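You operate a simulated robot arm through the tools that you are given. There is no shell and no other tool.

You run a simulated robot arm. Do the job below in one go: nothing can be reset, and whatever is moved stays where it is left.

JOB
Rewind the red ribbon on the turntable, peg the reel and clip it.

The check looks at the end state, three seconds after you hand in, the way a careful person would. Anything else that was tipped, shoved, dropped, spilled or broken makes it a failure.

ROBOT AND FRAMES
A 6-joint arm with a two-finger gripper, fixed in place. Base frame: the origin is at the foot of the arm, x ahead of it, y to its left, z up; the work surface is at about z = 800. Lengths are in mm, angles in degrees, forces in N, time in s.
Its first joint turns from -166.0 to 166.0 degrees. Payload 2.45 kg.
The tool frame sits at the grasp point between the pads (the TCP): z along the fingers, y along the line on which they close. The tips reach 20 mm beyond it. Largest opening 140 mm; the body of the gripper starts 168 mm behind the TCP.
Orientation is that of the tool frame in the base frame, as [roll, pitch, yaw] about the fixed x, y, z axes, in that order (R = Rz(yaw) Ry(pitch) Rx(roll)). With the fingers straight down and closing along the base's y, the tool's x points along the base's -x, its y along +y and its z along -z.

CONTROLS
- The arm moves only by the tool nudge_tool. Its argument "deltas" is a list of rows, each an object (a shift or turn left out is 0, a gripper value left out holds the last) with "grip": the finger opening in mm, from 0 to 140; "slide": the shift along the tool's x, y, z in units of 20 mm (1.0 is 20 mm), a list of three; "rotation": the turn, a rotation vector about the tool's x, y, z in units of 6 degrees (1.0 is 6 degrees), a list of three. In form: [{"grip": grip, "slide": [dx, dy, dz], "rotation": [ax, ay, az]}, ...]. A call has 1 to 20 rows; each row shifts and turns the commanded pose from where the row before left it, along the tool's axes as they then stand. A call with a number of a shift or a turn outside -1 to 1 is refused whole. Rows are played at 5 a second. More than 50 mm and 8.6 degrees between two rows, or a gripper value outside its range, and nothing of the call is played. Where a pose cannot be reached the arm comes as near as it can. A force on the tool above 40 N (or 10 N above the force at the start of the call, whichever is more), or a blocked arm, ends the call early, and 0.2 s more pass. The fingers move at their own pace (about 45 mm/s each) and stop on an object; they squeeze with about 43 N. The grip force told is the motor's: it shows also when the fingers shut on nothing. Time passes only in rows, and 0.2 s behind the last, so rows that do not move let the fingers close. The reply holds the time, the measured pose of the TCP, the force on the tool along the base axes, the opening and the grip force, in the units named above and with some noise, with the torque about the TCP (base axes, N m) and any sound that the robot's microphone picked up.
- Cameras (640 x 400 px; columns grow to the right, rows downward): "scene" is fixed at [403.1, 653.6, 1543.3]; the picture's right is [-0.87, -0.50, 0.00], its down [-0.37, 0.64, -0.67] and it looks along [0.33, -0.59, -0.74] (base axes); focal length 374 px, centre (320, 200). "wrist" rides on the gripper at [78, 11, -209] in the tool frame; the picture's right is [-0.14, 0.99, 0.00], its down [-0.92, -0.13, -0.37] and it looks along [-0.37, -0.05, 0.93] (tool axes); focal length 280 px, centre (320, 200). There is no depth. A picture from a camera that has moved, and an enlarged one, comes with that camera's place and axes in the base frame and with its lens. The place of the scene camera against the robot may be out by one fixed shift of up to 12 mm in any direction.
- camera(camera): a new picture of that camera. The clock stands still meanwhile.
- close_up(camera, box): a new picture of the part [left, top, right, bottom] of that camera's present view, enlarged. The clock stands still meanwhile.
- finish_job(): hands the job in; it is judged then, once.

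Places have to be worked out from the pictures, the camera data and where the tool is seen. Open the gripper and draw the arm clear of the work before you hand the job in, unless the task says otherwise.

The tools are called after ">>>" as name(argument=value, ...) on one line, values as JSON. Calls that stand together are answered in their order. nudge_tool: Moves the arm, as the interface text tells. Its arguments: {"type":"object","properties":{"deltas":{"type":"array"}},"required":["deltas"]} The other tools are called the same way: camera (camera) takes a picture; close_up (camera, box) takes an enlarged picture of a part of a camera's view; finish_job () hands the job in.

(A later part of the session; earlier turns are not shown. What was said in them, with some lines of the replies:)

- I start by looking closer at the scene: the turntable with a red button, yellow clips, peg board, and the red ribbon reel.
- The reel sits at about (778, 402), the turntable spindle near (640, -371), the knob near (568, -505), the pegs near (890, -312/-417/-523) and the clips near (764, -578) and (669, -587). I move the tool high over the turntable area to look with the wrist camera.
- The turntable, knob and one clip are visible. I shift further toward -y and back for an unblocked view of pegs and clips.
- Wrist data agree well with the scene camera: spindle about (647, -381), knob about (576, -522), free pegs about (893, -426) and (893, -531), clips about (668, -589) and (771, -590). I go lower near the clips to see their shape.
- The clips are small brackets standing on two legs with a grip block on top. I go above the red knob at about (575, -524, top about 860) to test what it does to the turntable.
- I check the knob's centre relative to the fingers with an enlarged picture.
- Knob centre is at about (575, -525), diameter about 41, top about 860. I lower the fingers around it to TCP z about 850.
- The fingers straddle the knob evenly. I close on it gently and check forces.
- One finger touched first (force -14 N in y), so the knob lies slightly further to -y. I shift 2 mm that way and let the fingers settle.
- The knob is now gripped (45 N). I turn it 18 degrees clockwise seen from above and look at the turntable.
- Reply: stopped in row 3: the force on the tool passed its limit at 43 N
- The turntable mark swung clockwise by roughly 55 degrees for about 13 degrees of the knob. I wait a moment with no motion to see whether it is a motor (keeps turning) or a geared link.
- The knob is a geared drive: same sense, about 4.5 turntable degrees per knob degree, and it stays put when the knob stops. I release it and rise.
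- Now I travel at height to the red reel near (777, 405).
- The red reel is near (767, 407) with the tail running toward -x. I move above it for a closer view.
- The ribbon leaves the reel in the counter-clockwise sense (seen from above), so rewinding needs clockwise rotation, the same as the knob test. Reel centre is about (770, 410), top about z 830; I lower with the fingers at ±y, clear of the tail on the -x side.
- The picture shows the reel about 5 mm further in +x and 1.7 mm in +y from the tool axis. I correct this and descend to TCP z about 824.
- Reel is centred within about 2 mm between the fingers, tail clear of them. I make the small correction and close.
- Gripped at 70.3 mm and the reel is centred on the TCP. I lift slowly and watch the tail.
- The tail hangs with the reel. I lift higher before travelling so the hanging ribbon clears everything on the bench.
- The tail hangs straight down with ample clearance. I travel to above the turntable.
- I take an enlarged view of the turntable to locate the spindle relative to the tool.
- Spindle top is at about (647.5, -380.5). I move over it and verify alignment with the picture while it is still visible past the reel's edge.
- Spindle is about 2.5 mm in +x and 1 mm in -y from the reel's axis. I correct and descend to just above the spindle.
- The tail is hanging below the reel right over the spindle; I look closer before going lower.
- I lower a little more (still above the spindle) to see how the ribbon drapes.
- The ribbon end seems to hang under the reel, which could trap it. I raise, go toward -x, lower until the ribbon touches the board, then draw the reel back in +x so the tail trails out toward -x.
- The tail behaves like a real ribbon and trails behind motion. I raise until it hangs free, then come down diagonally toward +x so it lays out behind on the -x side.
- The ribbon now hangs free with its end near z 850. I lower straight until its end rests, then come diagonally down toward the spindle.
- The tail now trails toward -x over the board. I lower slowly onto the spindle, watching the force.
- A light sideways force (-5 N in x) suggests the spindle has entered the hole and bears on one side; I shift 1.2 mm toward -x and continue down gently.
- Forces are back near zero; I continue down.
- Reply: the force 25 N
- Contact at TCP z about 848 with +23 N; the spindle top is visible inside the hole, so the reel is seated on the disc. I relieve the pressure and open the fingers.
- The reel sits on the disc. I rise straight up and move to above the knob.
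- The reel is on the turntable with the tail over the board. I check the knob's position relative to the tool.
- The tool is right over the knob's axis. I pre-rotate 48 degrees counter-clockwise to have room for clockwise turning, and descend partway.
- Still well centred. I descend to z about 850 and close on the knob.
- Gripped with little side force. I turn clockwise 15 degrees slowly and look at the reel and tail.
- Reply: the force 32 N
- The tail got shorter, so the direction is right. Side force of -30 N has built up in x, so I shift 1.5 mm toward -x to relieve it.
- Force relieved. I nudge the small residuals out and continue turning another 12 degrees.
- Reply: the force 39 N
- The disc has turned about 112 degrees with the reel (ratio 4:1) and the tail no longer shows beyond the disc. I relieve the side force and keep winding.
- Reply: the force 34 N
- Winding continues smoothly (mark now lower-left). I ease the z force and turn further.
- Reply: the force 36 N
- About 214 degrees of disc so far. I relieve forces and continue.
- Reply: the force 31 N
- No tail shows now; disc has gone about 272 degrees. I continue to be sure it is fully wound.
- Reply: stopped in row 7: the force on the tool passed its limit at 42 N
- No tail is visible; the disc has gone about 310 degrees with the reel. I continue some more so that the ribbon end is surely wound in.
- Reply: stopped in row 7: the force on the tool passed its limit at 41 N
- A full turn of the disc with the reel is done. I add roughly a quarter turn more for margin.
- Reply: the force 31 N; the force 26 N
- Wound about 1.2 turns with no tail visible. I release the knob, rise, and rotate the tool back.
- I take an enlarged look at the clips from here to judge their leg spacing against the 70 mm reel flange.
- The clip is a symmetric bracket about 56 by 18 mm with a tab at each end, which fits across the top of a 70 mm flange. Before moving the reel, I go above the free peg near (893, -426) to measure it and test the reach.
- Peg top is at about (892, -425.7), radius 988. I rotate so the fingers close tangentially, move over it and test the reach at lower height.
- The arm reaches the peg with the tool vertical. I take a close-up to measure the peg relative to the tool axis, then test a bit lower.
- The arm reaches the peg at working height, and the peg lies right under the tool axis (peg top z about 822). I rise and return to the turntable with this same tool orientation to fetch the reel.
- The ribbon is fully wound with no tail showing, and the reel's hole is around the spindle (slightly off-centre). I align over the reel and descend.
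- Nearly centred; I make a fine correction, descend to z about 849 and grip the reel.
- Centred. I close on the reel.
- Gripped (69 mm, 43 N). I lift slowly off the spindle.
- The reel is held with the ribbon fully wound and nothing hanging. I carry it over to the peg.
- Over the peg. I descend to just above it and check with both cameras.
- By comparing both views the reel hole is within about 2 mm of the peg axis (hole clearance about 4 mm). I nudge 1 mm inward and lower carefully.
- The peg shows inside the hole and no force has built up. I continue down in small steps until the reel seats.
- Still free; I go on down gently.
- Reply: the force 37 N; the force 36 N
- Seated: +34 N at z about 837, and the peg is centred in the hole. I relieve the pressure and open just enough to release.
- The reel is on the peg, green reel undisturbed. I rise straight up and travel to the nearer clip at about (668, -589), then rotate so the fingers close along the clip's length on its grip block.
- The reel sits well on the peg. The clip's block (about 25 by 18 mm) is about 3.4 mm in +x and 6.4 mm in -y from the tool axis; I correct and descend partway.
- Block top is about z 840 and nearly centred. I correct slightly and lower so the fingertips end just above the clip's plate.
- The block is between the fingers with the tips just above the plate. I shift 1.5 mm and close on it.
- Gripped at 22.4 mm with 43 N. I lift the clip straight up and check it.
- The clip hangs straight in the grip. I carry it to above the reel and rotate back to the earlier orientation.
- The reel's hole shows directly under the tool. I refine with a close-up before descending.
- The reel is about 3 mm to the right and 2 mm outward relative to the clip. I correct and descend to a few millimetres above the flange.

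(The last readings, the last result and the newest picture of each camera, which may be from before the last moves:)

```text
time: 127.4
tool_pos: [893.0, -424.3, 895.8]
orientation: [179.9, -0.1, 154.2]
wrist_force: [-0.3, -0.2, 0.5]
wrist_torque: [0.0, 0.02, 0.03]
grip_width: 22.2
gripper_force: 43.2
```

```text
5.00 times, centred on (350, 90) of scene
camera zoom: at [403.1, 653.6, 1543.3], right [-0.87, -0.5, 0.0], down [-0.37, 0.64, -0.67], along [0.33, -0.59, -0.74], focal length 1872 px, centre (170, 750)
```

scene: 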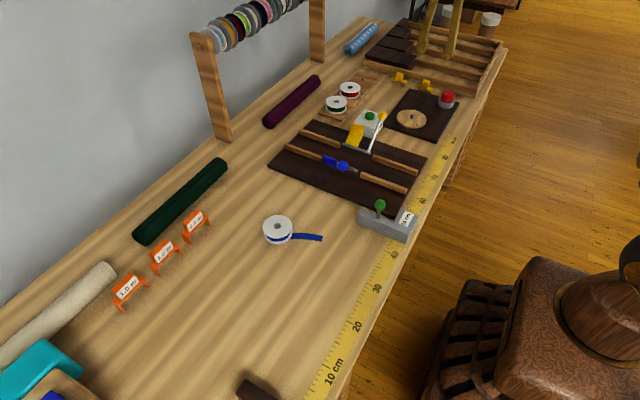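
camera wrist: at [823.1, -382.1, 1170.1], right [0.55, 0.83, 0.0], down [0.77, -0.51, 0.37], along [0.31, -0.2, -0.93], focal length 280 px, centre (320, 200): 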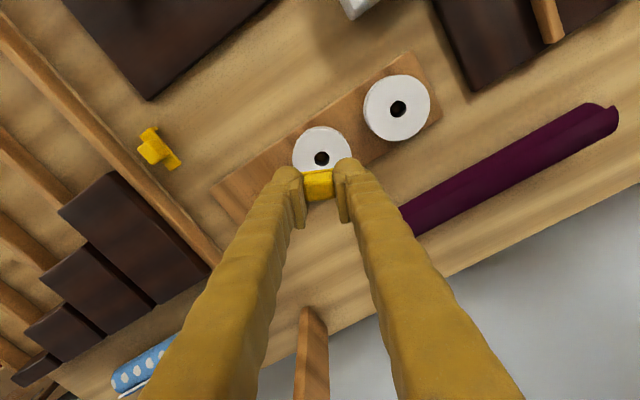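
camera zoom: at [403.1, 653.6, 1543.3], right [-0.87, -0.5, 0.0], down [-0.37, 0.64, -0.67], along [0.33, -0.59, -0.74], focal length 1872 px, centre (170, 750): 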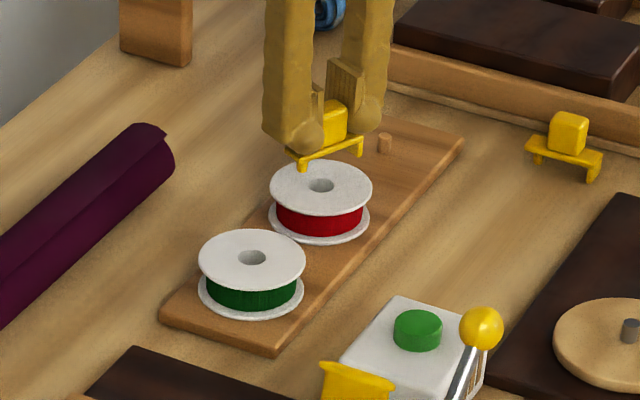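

I check the clip against the flange in an enlarged scene view.

>>> close_up(camera="scene", box=[330, 65, 380, 105])

```text
10.00 times, centred on (355, 85) of scene
camera zoom: at [403.1, 653.6, 1543.3], right [-0.87, -0.5, 0.0], down [-0.37, 0.64, -0.67], along [0.33, -0.59, -0.74], focal length 3745 px, centre (-30, 1350)
```

zoom: 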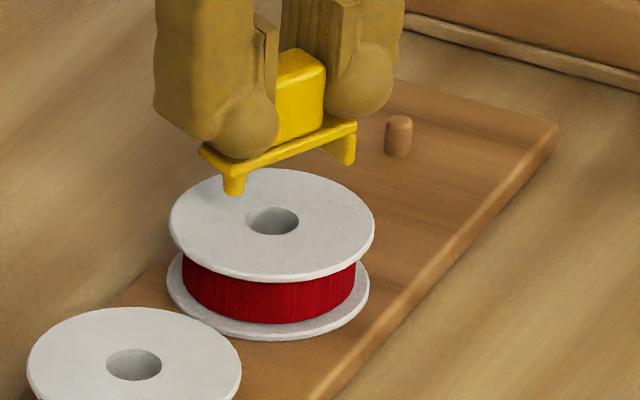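

The scene view shows the reel is about 24 mm tall, so its top is at about z 836; with that, the clip is centred over the hub within about 1 mm. I lower to contact gently.

>>> nudge_tool(deltas=[{"slide": [0, 0, 0.4]}, {"slide": [0, 0, 0.3]}, {"slide": [0, 0, 0.1]}, {}])

>>> close_up(camera="scene", box=[330, 65, 380, 105])

>>> close_up(camera="wrist", box=[240, 120, 400, 220])

```text
time: 128.4
tool_pos: [891.2, -421.6, 878.8]
orientation: [179.9, 0.0, 154.3]
wrist_force: [-1.2, -0.3, -0.5]
wrist_torque: [-0.03, -0.06, 0.02]
grip_width: 21.9
gripper_force: 42.6
```

```text
10.00 times, centred on (355, 85) of scene
camera zoom: at [403.1, 653.6, 1543.3], right [-0.87, -0.5, 0.0], down [-0.37, 0.64, -0.67], along [0.33, -0.59, -0.74], focal length 3745 px, centre (-30, 1350)
```

zoom: 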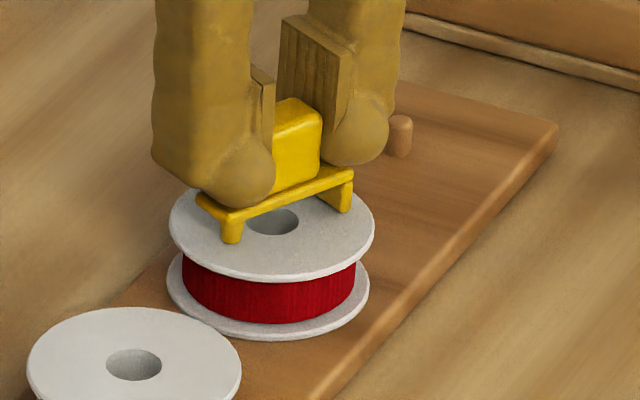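

```text
4.00 times, centred on (320, 170) of wrist
camera zoom: at [826.3, -380.1, 1087.6], right [0.55, 0.83, 0.0], down [0.77, -0.52, 0.37], along [0.31, -0.2, -0.93], focal length 1122 px, centre (320, 320)
```

zoom: 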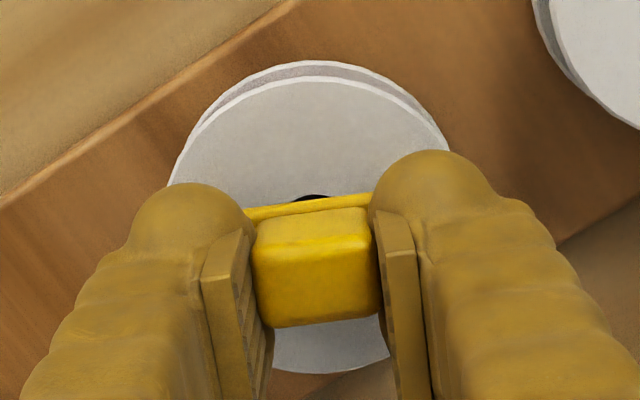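

The clip is centred over the hub, about 3 mm above the flange. I continue down in small steps to contact.

>>> nudge_tool(deltas=[{"slide": [0, 0, 0.08]}, {"slide": [0, 0, 0.08]}])

>>> nudge_tool(deltas=[{"slide": [0, 0, 0.07]}, {}])

>>> close_up(camera="scene", box=[330, 65, 380, 105])

```text
time: 129.0
tool_pos: [893.4, -422.6, 875.9]
orientation: [179.9, 0.2, 154.2]
wrist_force: [-7.2, -0.7, 30.5]
wrist_torque: [0.09, 0.4, -0.02]
grip_width: 22.4
gripper_force: 42.8
```

```text
time: 129.6
tool_pos: [894.2, -423.7, 875.8]
orientation: [179.9, 0.1, 154.3]
wrist_force: [1.7, -1.3, 36.3]
wrist_torque: [0.0, 0.09, -0.03]
grip_width: 22.3
gripper_force: 42.9
```

```text
10.00 times, centred on (355, 85) of scene
camera zoom: at [403.1, 653.6, 1543.3], right [-0.87, -0.5, 0.0], down [-0.37, 0.64, -0.67], along [0.33, -0.59, -0.74], focal length 3745 px, centre (-30, 1350)
```

zoom: 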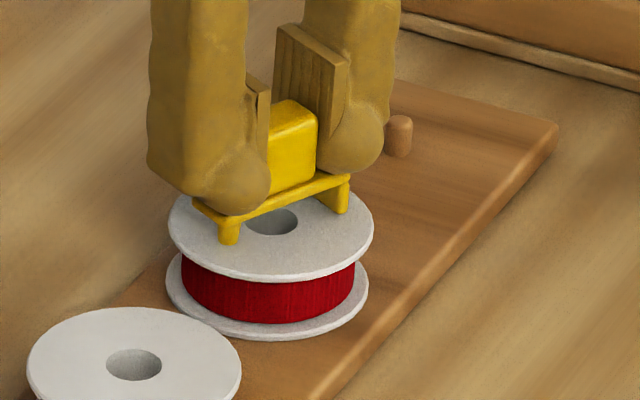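

Contact at z about 876 with 30 N. The clip's two legs look different (one round pin, one flat tab), so I look very closely before letting go.

>>> close_up(camera="scene", box=[338, 78, 362, 96])

>>> close_up(camera="scene", box=[388, 68, 414, 88])

>>> close_up(camera="wrist", box=[120, 120, 200, 180])

```text
16.00 times, centred on (350, 87) of scene
camera zoom: at [403.1, 653.6, 1543.3], right [-0.87, -0.5, 0.0], down [-0.37, 0.64, -0.67], along [0.33, -0.59, -0.74], focal length 5992 px, centre (-160, 2008)
```

zoom: 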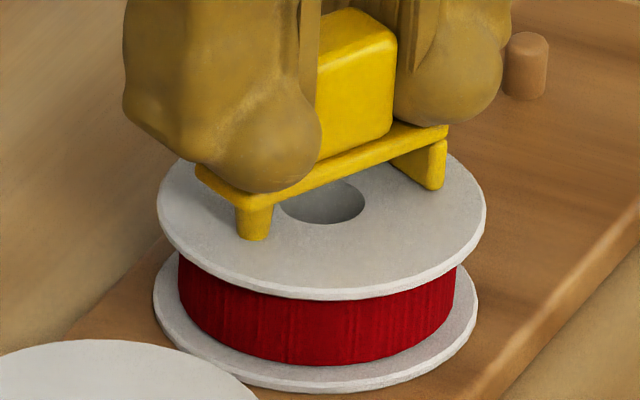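

```text
16.00 times, centred on (401, 78) of scene
camera zoom: at [403.1, 653.6, 1543.3], right [-0.87, -0.5, 0.0], down [-0.37, 0.64, -0.67], along [0.33, -0.59, -0.74], focal length 5992 px, centre (-976, 2152)
```

zoom: 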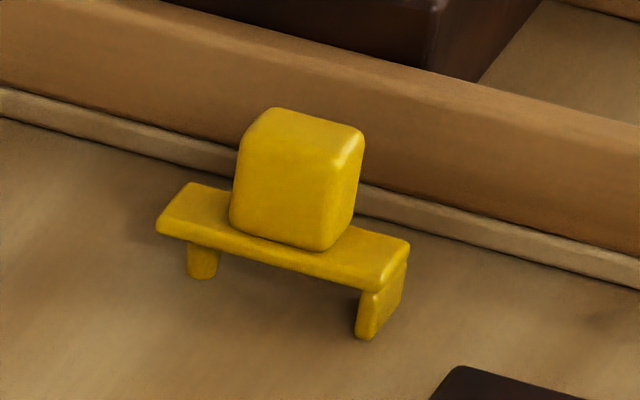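

```text
6.67 times, centred on (160, 150) of wrist
camera zoom: at [827.4, -379.7, 1084.3], right [0.55, 0.83, 0.0], down [0.77, -0.51, 0.37], along [0.31, -0.2, -0.93], focal length 1869 px, centre (1387, 533)
```

zoom: 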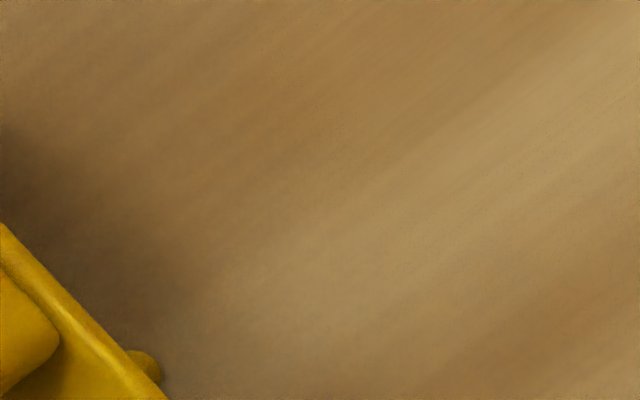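

Now it is clear: each clip has a round pin near one end and a flat tab at the other, about 41 mm apart – the pin goes in the reel's hub hole and the tab hooks over the 35 mm radius rim. I lift the clip off and shift it about 19 mm so the pin comes over the hole.

>>> nudge_tool(deltas=[{"slide": [0, 0, -0.4]}, {"slide": [0, 0, -0.8]}, {"slide": [-0.03, -0.48, 0]}, {"slide": [-0.03, -0.48, 0]}, {}])

>>> close_up(camera="scene", box=[334, 72, 366, 96])

>>> close_up(camera="wrist", box=[240, 120, 400, 220])

```text
time: 130.8
tool_pos: [884.4, -442.2, 896.4]
orientation: [179.8, 0.1, 154.3]
wrist_force: [0.3, -0.7, -0.9]
wrist_torque: [-0.01, -0.01, -0.02]
grip_width: 22.1
gripper_force: 42.7
```

```text
16.00 times, centred on (350, 84) of scene
camera zoom: at [403.1, 653.6, 1543.3], right [-0.87, -0.5, 0.0], down [-0.37, 0.64, -0.67], along [0.33, -0.59, -0.74], focal length 5992 px, centre (-160, 2056)
```

zoom: 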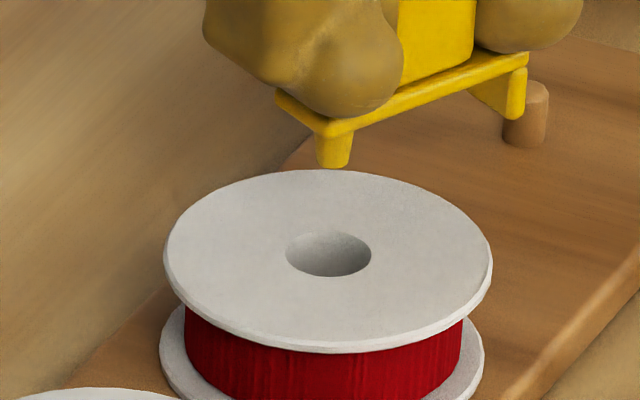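

```text
4.00 times, centred on (320, 170) of wrist
camera zoom: at [819.1, -398.0, 1106.6], right [0.55, 0.83, 0.0], down [0.77, -0.52, 0.37], along [0.31, -0.2, -0.93], focal length 1122 px, centre (320, 320)
```

zoom: 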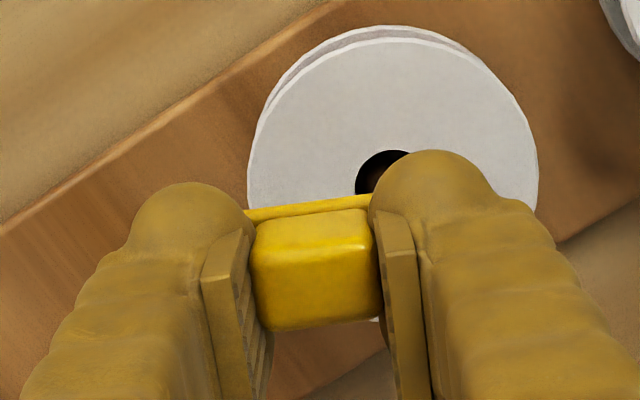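

The pin is nearly over the hole; both views suggest a small inward correction. I shift about 2.4 mm and lower to a few millimetres above the flange.

>>> nudge_tool(deltas=[{"slide": [0.12, 0.015, 0]}, {"slide": [0, 0, 0.4]}, {"slide": [0, 0, 0.4]}, {}])

>>> close_up(camera="scene", box=[334, 72, 366, 96])

>>> close_up(camera="wrist", box=[240, 120, 400, 220])

```text
time: 131.8
tool_pos: [883.2, -440.8, 883.0]
orientation: [179.9, 0.1, 154.4]
wrist_force: [0.8, 0.0, 0.2]
wrist_torque: [0.03, -0.02, -0.01]
grip_width: 22.0
gripper_force: 43.0
```

```text
16.00 times, centred on (350, 84) of scene
camera zoom: at [403.1, 653.6, 1543.3], right [-0.87, -0.5, 0.0], down [-0.37, 0.64, -0.67], along [0.33, -0.59, -0.74], focal length 5992 px, centre (-160, 2056)
```

zoom: 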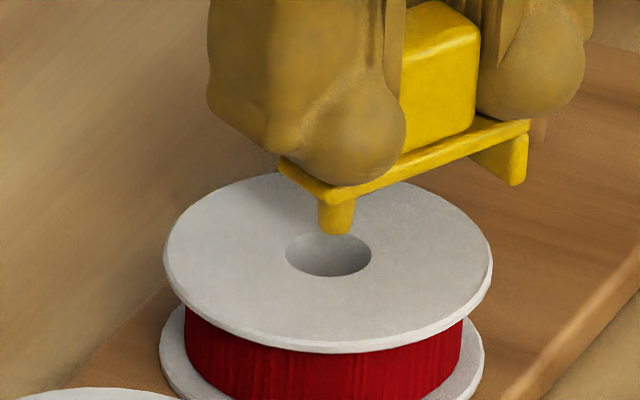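

```text
4.00 times, centred on (320, 170) of wrist
camera zoom: at [816.8, -396.8, 1092.0], right [0.55, 0.83, 0.0], down [0.77, -0.52, 0.37], along [0.31, -0.2, -0.93], focal length 1122 px, centre (320, 320)
```

zoom: 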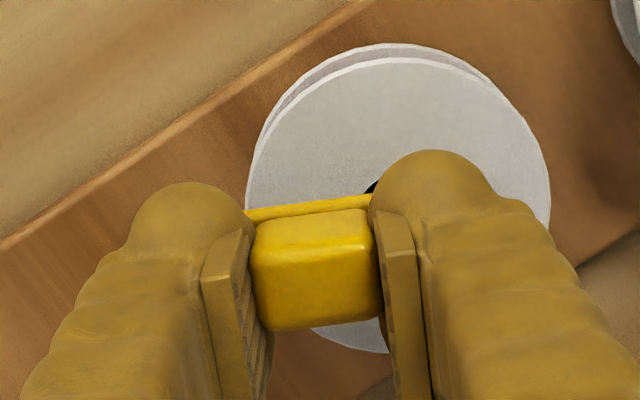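

The pin now points into the hole (about 1-2 mm off centre, within the play). I shift 1.8 mm toward the hub centre and lower slowly.

>>> nudge_tool(deltas=[{"slide": [0, 0.09, 0]}, {"slide": [0, 0, 0.12]}, {"slide": [0, 0, 0.12]}, {"slide": [0, 0, 0.12]}, {"slide": [0, 0, 0.1]}])

>>> close_up(camera="scene", box=[334, 72, 366, 96])

```text
time: 133.0
tool_pos: [881.2, -438.6, 872.4]
orientation: [179.8, -0.1, 154.3]
wrist_force: [-0.3, -0.5, 0.2]
wrist_torque: [0.01, -0.04, 0.03]
grip_width: 22.2
gripper_force: 42.3
```

```text
16.00 times, centred on (350, 84) of scene
camera zoom: at [403.1, 653.6, 1543.3], right [-0.87, -0.5, 0.0], down [-0.37, 0.64, -0.67], along [0.33, -0.59, -0.74], focal length 5992 px, centre (-160, 2056)
```

zoom: 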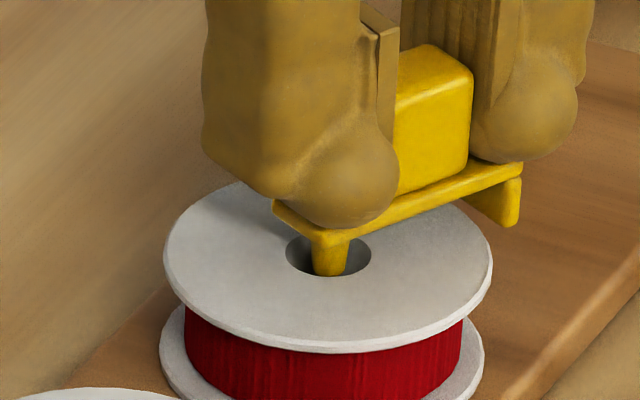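

The pin has entered the hub hole with no force. I continue down until the plate rests on the flange.

>>> nudge_tool(deltas=[{"slide": [0, 0, 0.1]}, {"slide": [0, 0, 0.1]}, {"slide": [0, 0, 0.08]}])

>>> nudge_tool(deltas=[{"slide": [0, 0, 0.06]}, {"slide": [0, 0, 0.06]}])

>>> close_up(camera="scene", box=[334, 72, 366, 96])

```text
time: 133.8
tool_pos: [884.4, -437.2, 867.2]
orientation: [179.9, 0.0, 154.3]
wrist_force: [-1.0, 0.6, -0.5]
wrist_torque: [-0.02, -0.04, -0.01]
grip_width: 21.7
gripper_force: 43.3
```

```text
time: 134.4
tool_pos: [883.5, -439.1, 864.5]
orientation: [179.9, 0.0, 154.3]
wrist_force: [-0.2, 0.1, -0.6]
wrist_torque: [-0.01, 0.01, 0.01]
grip_width: 22.0
gripper_force: 42.9
```

```text
16.00 times, centred on (350, 84) of scene
camera zoom: at [403.1, 653.6, 1543.3], right [-0.87, -0.5, 0.0], down [-0.37, 0.64, -0.67], along [0.33, -0.59, -0.74], focal length 5992 px, centre (-160, 2056)
```

zoom: 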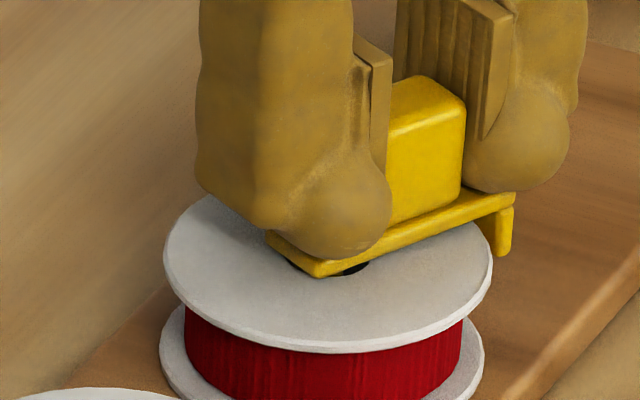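

The plate is almost down and the tab is outside the rim. I lower the last millimetres until contact.

>>> nudge_tool(deltas=[{"slide": [0, 0, 0.05]}, {"slide": [0, 0, 0.05]}])

>>> nudge_tool(deltas=[{"slide": [0, 0, 0.04]}, {"slide": [0, 0, 0.04]}])

>>> close_up(camera="scene", box=[334, 72, 366, 96])

```text
time: 135.0
tool_pos: [884.1, -439.1, 863.7]
orientation: [179.8, 0.1, 154.2]
wrist_force: [-1.7, -0.5, 10.2]
wrist_torque: [0.05, 0.01, -0.02]
grip_width: 22.0
gripper_force: 43.1
```

```text
time: 135.6
tool_pos: [885.9, -439.9, 862.6]
orientation: [179.9, 0.2, 154.3]
wrist_force: [-3.0, -7.9, 34.4]
wrist_torque: [0.01, 0.1, 0.01]
grip_width: 22.0
gripper_force: 42.7
```

```text
16.00 times, centred on (350, 84) of scene
camera zoom: at [403.1, 653.6, 1543.3], right [-0.87, -0.5, 0.0], down [-0.37, 0.64, -0.67], along [0.33, -0.59, -0.74], focal length 5992 px, centre (-160, 2056)
```

zoom: 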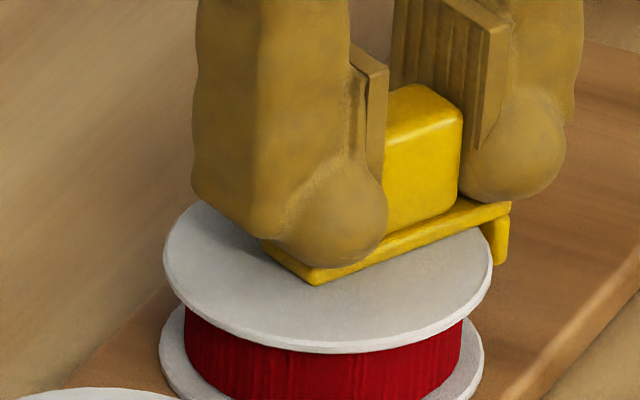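

The plate is seated on the flange (34 N at z 862.6) with the pin in the hub and the tab over the rim. I relieve the pressure and open the fingers.

>>> nudge_tool(deltas=[{"slide": [0, 0, -0.08]}, {"grip": 50}, {}, {}, {}])

>>> close_up(camera="scene", box=[334, 72, 366, 96])

>>> close_up(camera="wrist", box=[240, 120, 400, 220])

```text
time: 136.8
tool_pos: [884.3, -438.2, 860.8]
orientation: [179.9, -0.1, 154.2]
wrist_force: [0.0, 0.1, 0.7]
wrist_torque: [0.0, 0.01, 0.0]
grip_width: 50.1
gripper_force: 0.0
```

```text
16.00 times, centred on (350, 84) of scene
camera zoom: at [403.1, 653.6, 1543.3], right [-0.87, -0.5, 0.0], down [-0.37, 0.64, -0.67], along [0.33, -0.59, -0.74], focal length 5992 px, centre (-160, 2056)
```

zoom: 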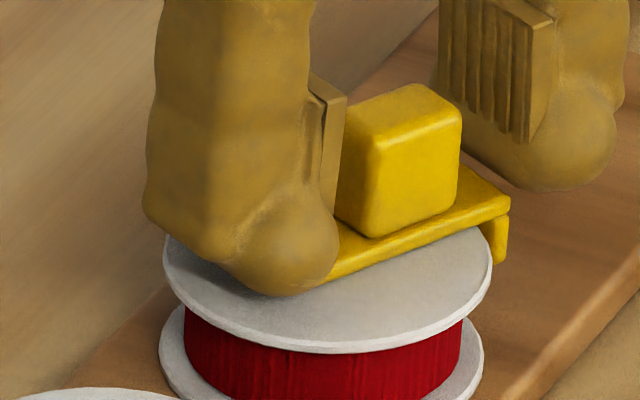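

```text
4.00 times, centred on (320, 170) of wrist
camera zoom: at [818.2, -394.7, 1070.5], right [0.55, 0.83, 0.0], down [0.77, -0.52, 0.37], along [0.31, -0.2, -0.93], focal length 1122 px, centre (320, 320)
```

zoom: 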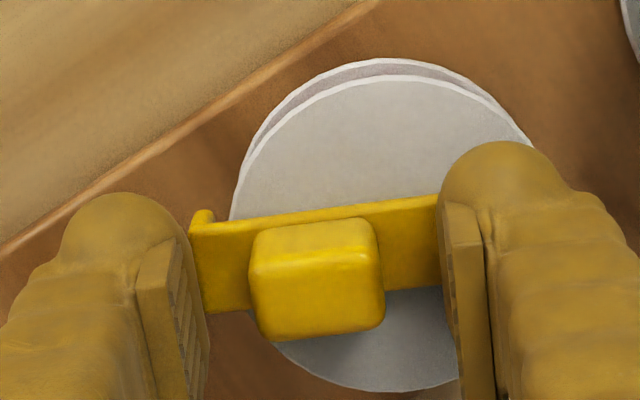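

The clip stays in place. I rise straight up.

>>> nudge_tool(deltas=[{"slide": [0, 0, -0.3]}, {"slide": [0, 0, -0.5]}, {"slide": [0, 0, -0.8]}, {"slide": [0, 0, -1]}, {"slide": [0, 0, -1]}, {"slide": [0, 0, -1]}, {"slide": [0, 0, -1]}])

>>> close_up(camera="scene", box=[325, 65, 375, 105])

>>> camera(camera="wrist")

```text
time: 138.4
tool_pos: [882.6, -438.6, 974.0]
orientation: [179.9, 0.0, 154.3]
wrist_force: [-0.1, -0.3, -0.1]
wrist_torque: [0.0, 0.02, 0.0]
grip_width: 50.1
gripper_force: 0.1
```

```text
10.00 times, centred on (350, 85) of scene
camera zoom: at [403.1, 653.6, 1543.3], right [-0.87, -0.5, 0.0], down [-0.37, 0.64, -0.67], along [0.33, -0.59, -0.74], focal length 3745 px, centre (20, 1350)
```

zoom: 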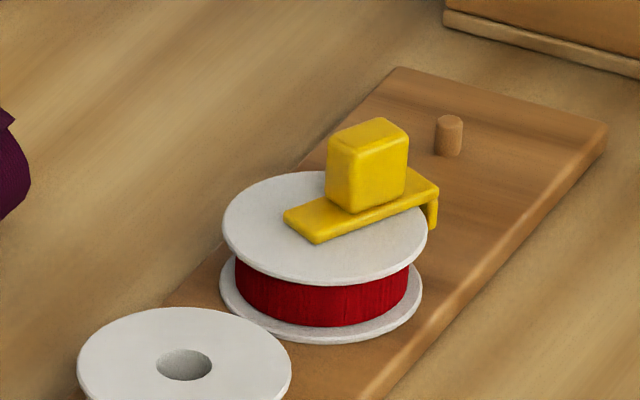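

```text
taken
camera wrist: at [817.4, -394.7, 1184.4], right [0.55, 0.83, 0.0], down [0.77, -0.52, 0.37], along [0.31, -0.2, -0.93], focal length 280 px, centre (320, 200)
```

wrist: 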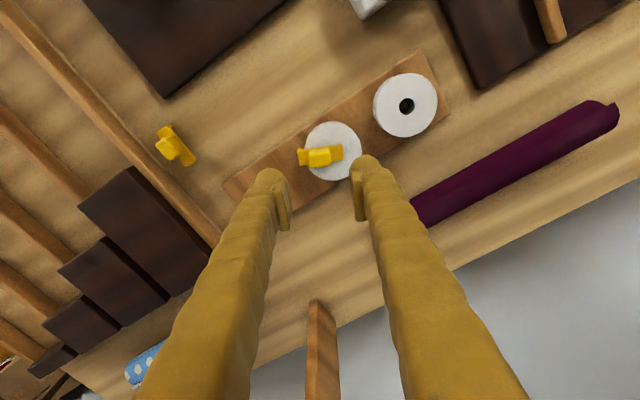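

The clip sits flat on the reel with its pin in the hub and tab over the rim; the green reel has not moved. I draw the arm up and away from the work and open the gripper.

>>> nudge_tool(deltas=[{"slide": [0, 0, -1]}, {"slide": [0, 0, -1]}, {"slide": [0, 0, -1]}, {"slide": [1, 0, -1]}, {"slide": [1, 0, -1]}, {"grip": 120, "slide": [1, 0, 0]}, {"slide": [1, 0, 0]}, {"slide": [1, 0, 0]}, {"slide": [1, 0, 0]}, {"slide": [1, 0, 0]}, {"slide": [1, 0, 0]}, {"slide": [1, 0, 0]}, {"slide": [1, 0, 0]}, {"slide": [1, 0, 0]}, {}])

>>> camera(camera="scene")

>>> camera(camera="wrist")

>>> close_up(camera="scene", box=[310, 60, 470, 160])

```text
time: 141.6
tool_pos: [686.3, -340.6, 1075.0]
orientation: [179.9, 0.0, 154.3]
wrist_force: [-0.1, -1.2, -0.2]
wrist_torque: [-0.01, 0.0, -0.01]
grip_width: 120.2
gripper_force: 0.1
```

```text
taken
```

scene: 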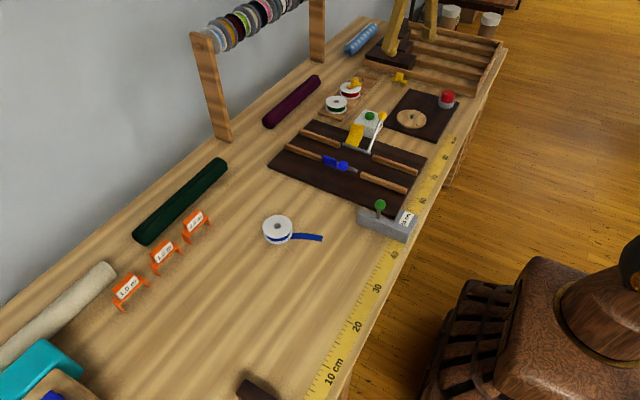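

```text
taken
camera wrist: at [620.2, -296.8, 1284.4], right [0.55, 0.83, 0.0], down [0.77, -0.52, 0.37], along [0.31, -0.2, -0.93], focal length 280 px, centre (320, 200)
```

wrist: 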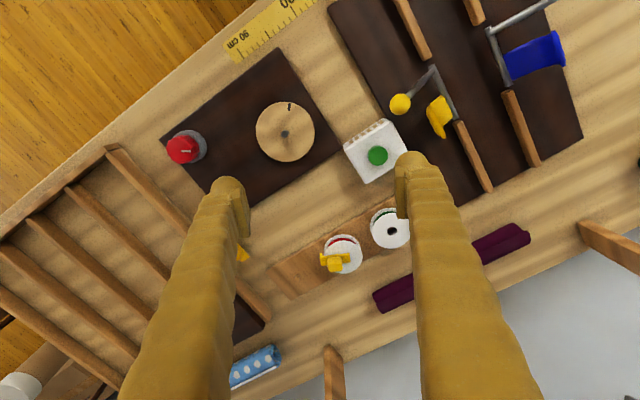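

```text
4.00 times, centred on (390, 110) of scene
camera zoom: at [403.1, 653.6, 1543.3], right [-0.87, -0.5, 0.0], down [-0.37, 0.64, -0.67], along [0.33, -0.59, -0.74], focal length 1498 px, centre (40, 560)
```

zoom: 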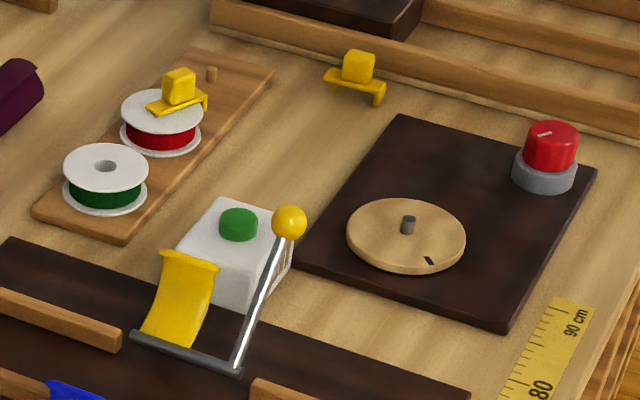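

Everything looks in order; one last close look at the reel and clip from the wrist camera to confirm no ribbon tail is loose.

>>> close_up(camera="wrist", box=[270, 190, 430, 310])

```text
3.33 times, centred on (350, 250) of wrist
camera zoom: at [620.2, -296.8, 1284.4], right [0.55, 0.83, 0.0], down [0.77, -0.52, 0.37], along [0.31, -0.2, -0.93], focal length 935 px, centre (220, 33)
```

zoom: 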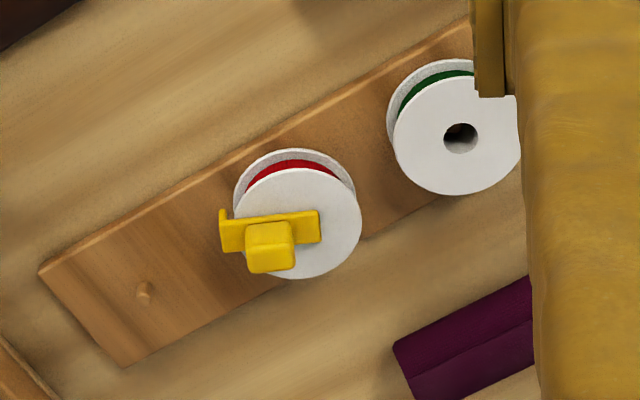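

The ribbon is fully wound, the reel is on its peg, the clip's pin is in the hub with its tab over the rim, and nothing else has moved. The gripper is open and clear, so I hand the job in.

>>> finish_job()

```text
The job is handed in.
```

I rewound the red ribbon on the turntable, put the reel on a peg and clipped it, then handed the job in. I haven't seen the check's result.

- **Ribbon:** I turned the knob clockwise for about 1.2 turns of the disc with the reel on it. No loose tail shows in the last pictures.
- **Reel:** It sits flat on the middle peg, next to the green reel, which did not move.
- **Clip:** I used the nearer yellow clip. Its pin is in the reel's hub hole, its tab hangs over the rim, and its plate rests on the top flange. I first set it down flat across the hub, then lifted and re-seated it once I saw the pin and tab. The reel may have shifted a millimetre or two on its peg then.
- **Rest of the bench:** In the final pictures nothing else looks tipped or out of place. The gripper is open and the arm is drawn up and clear of the work.
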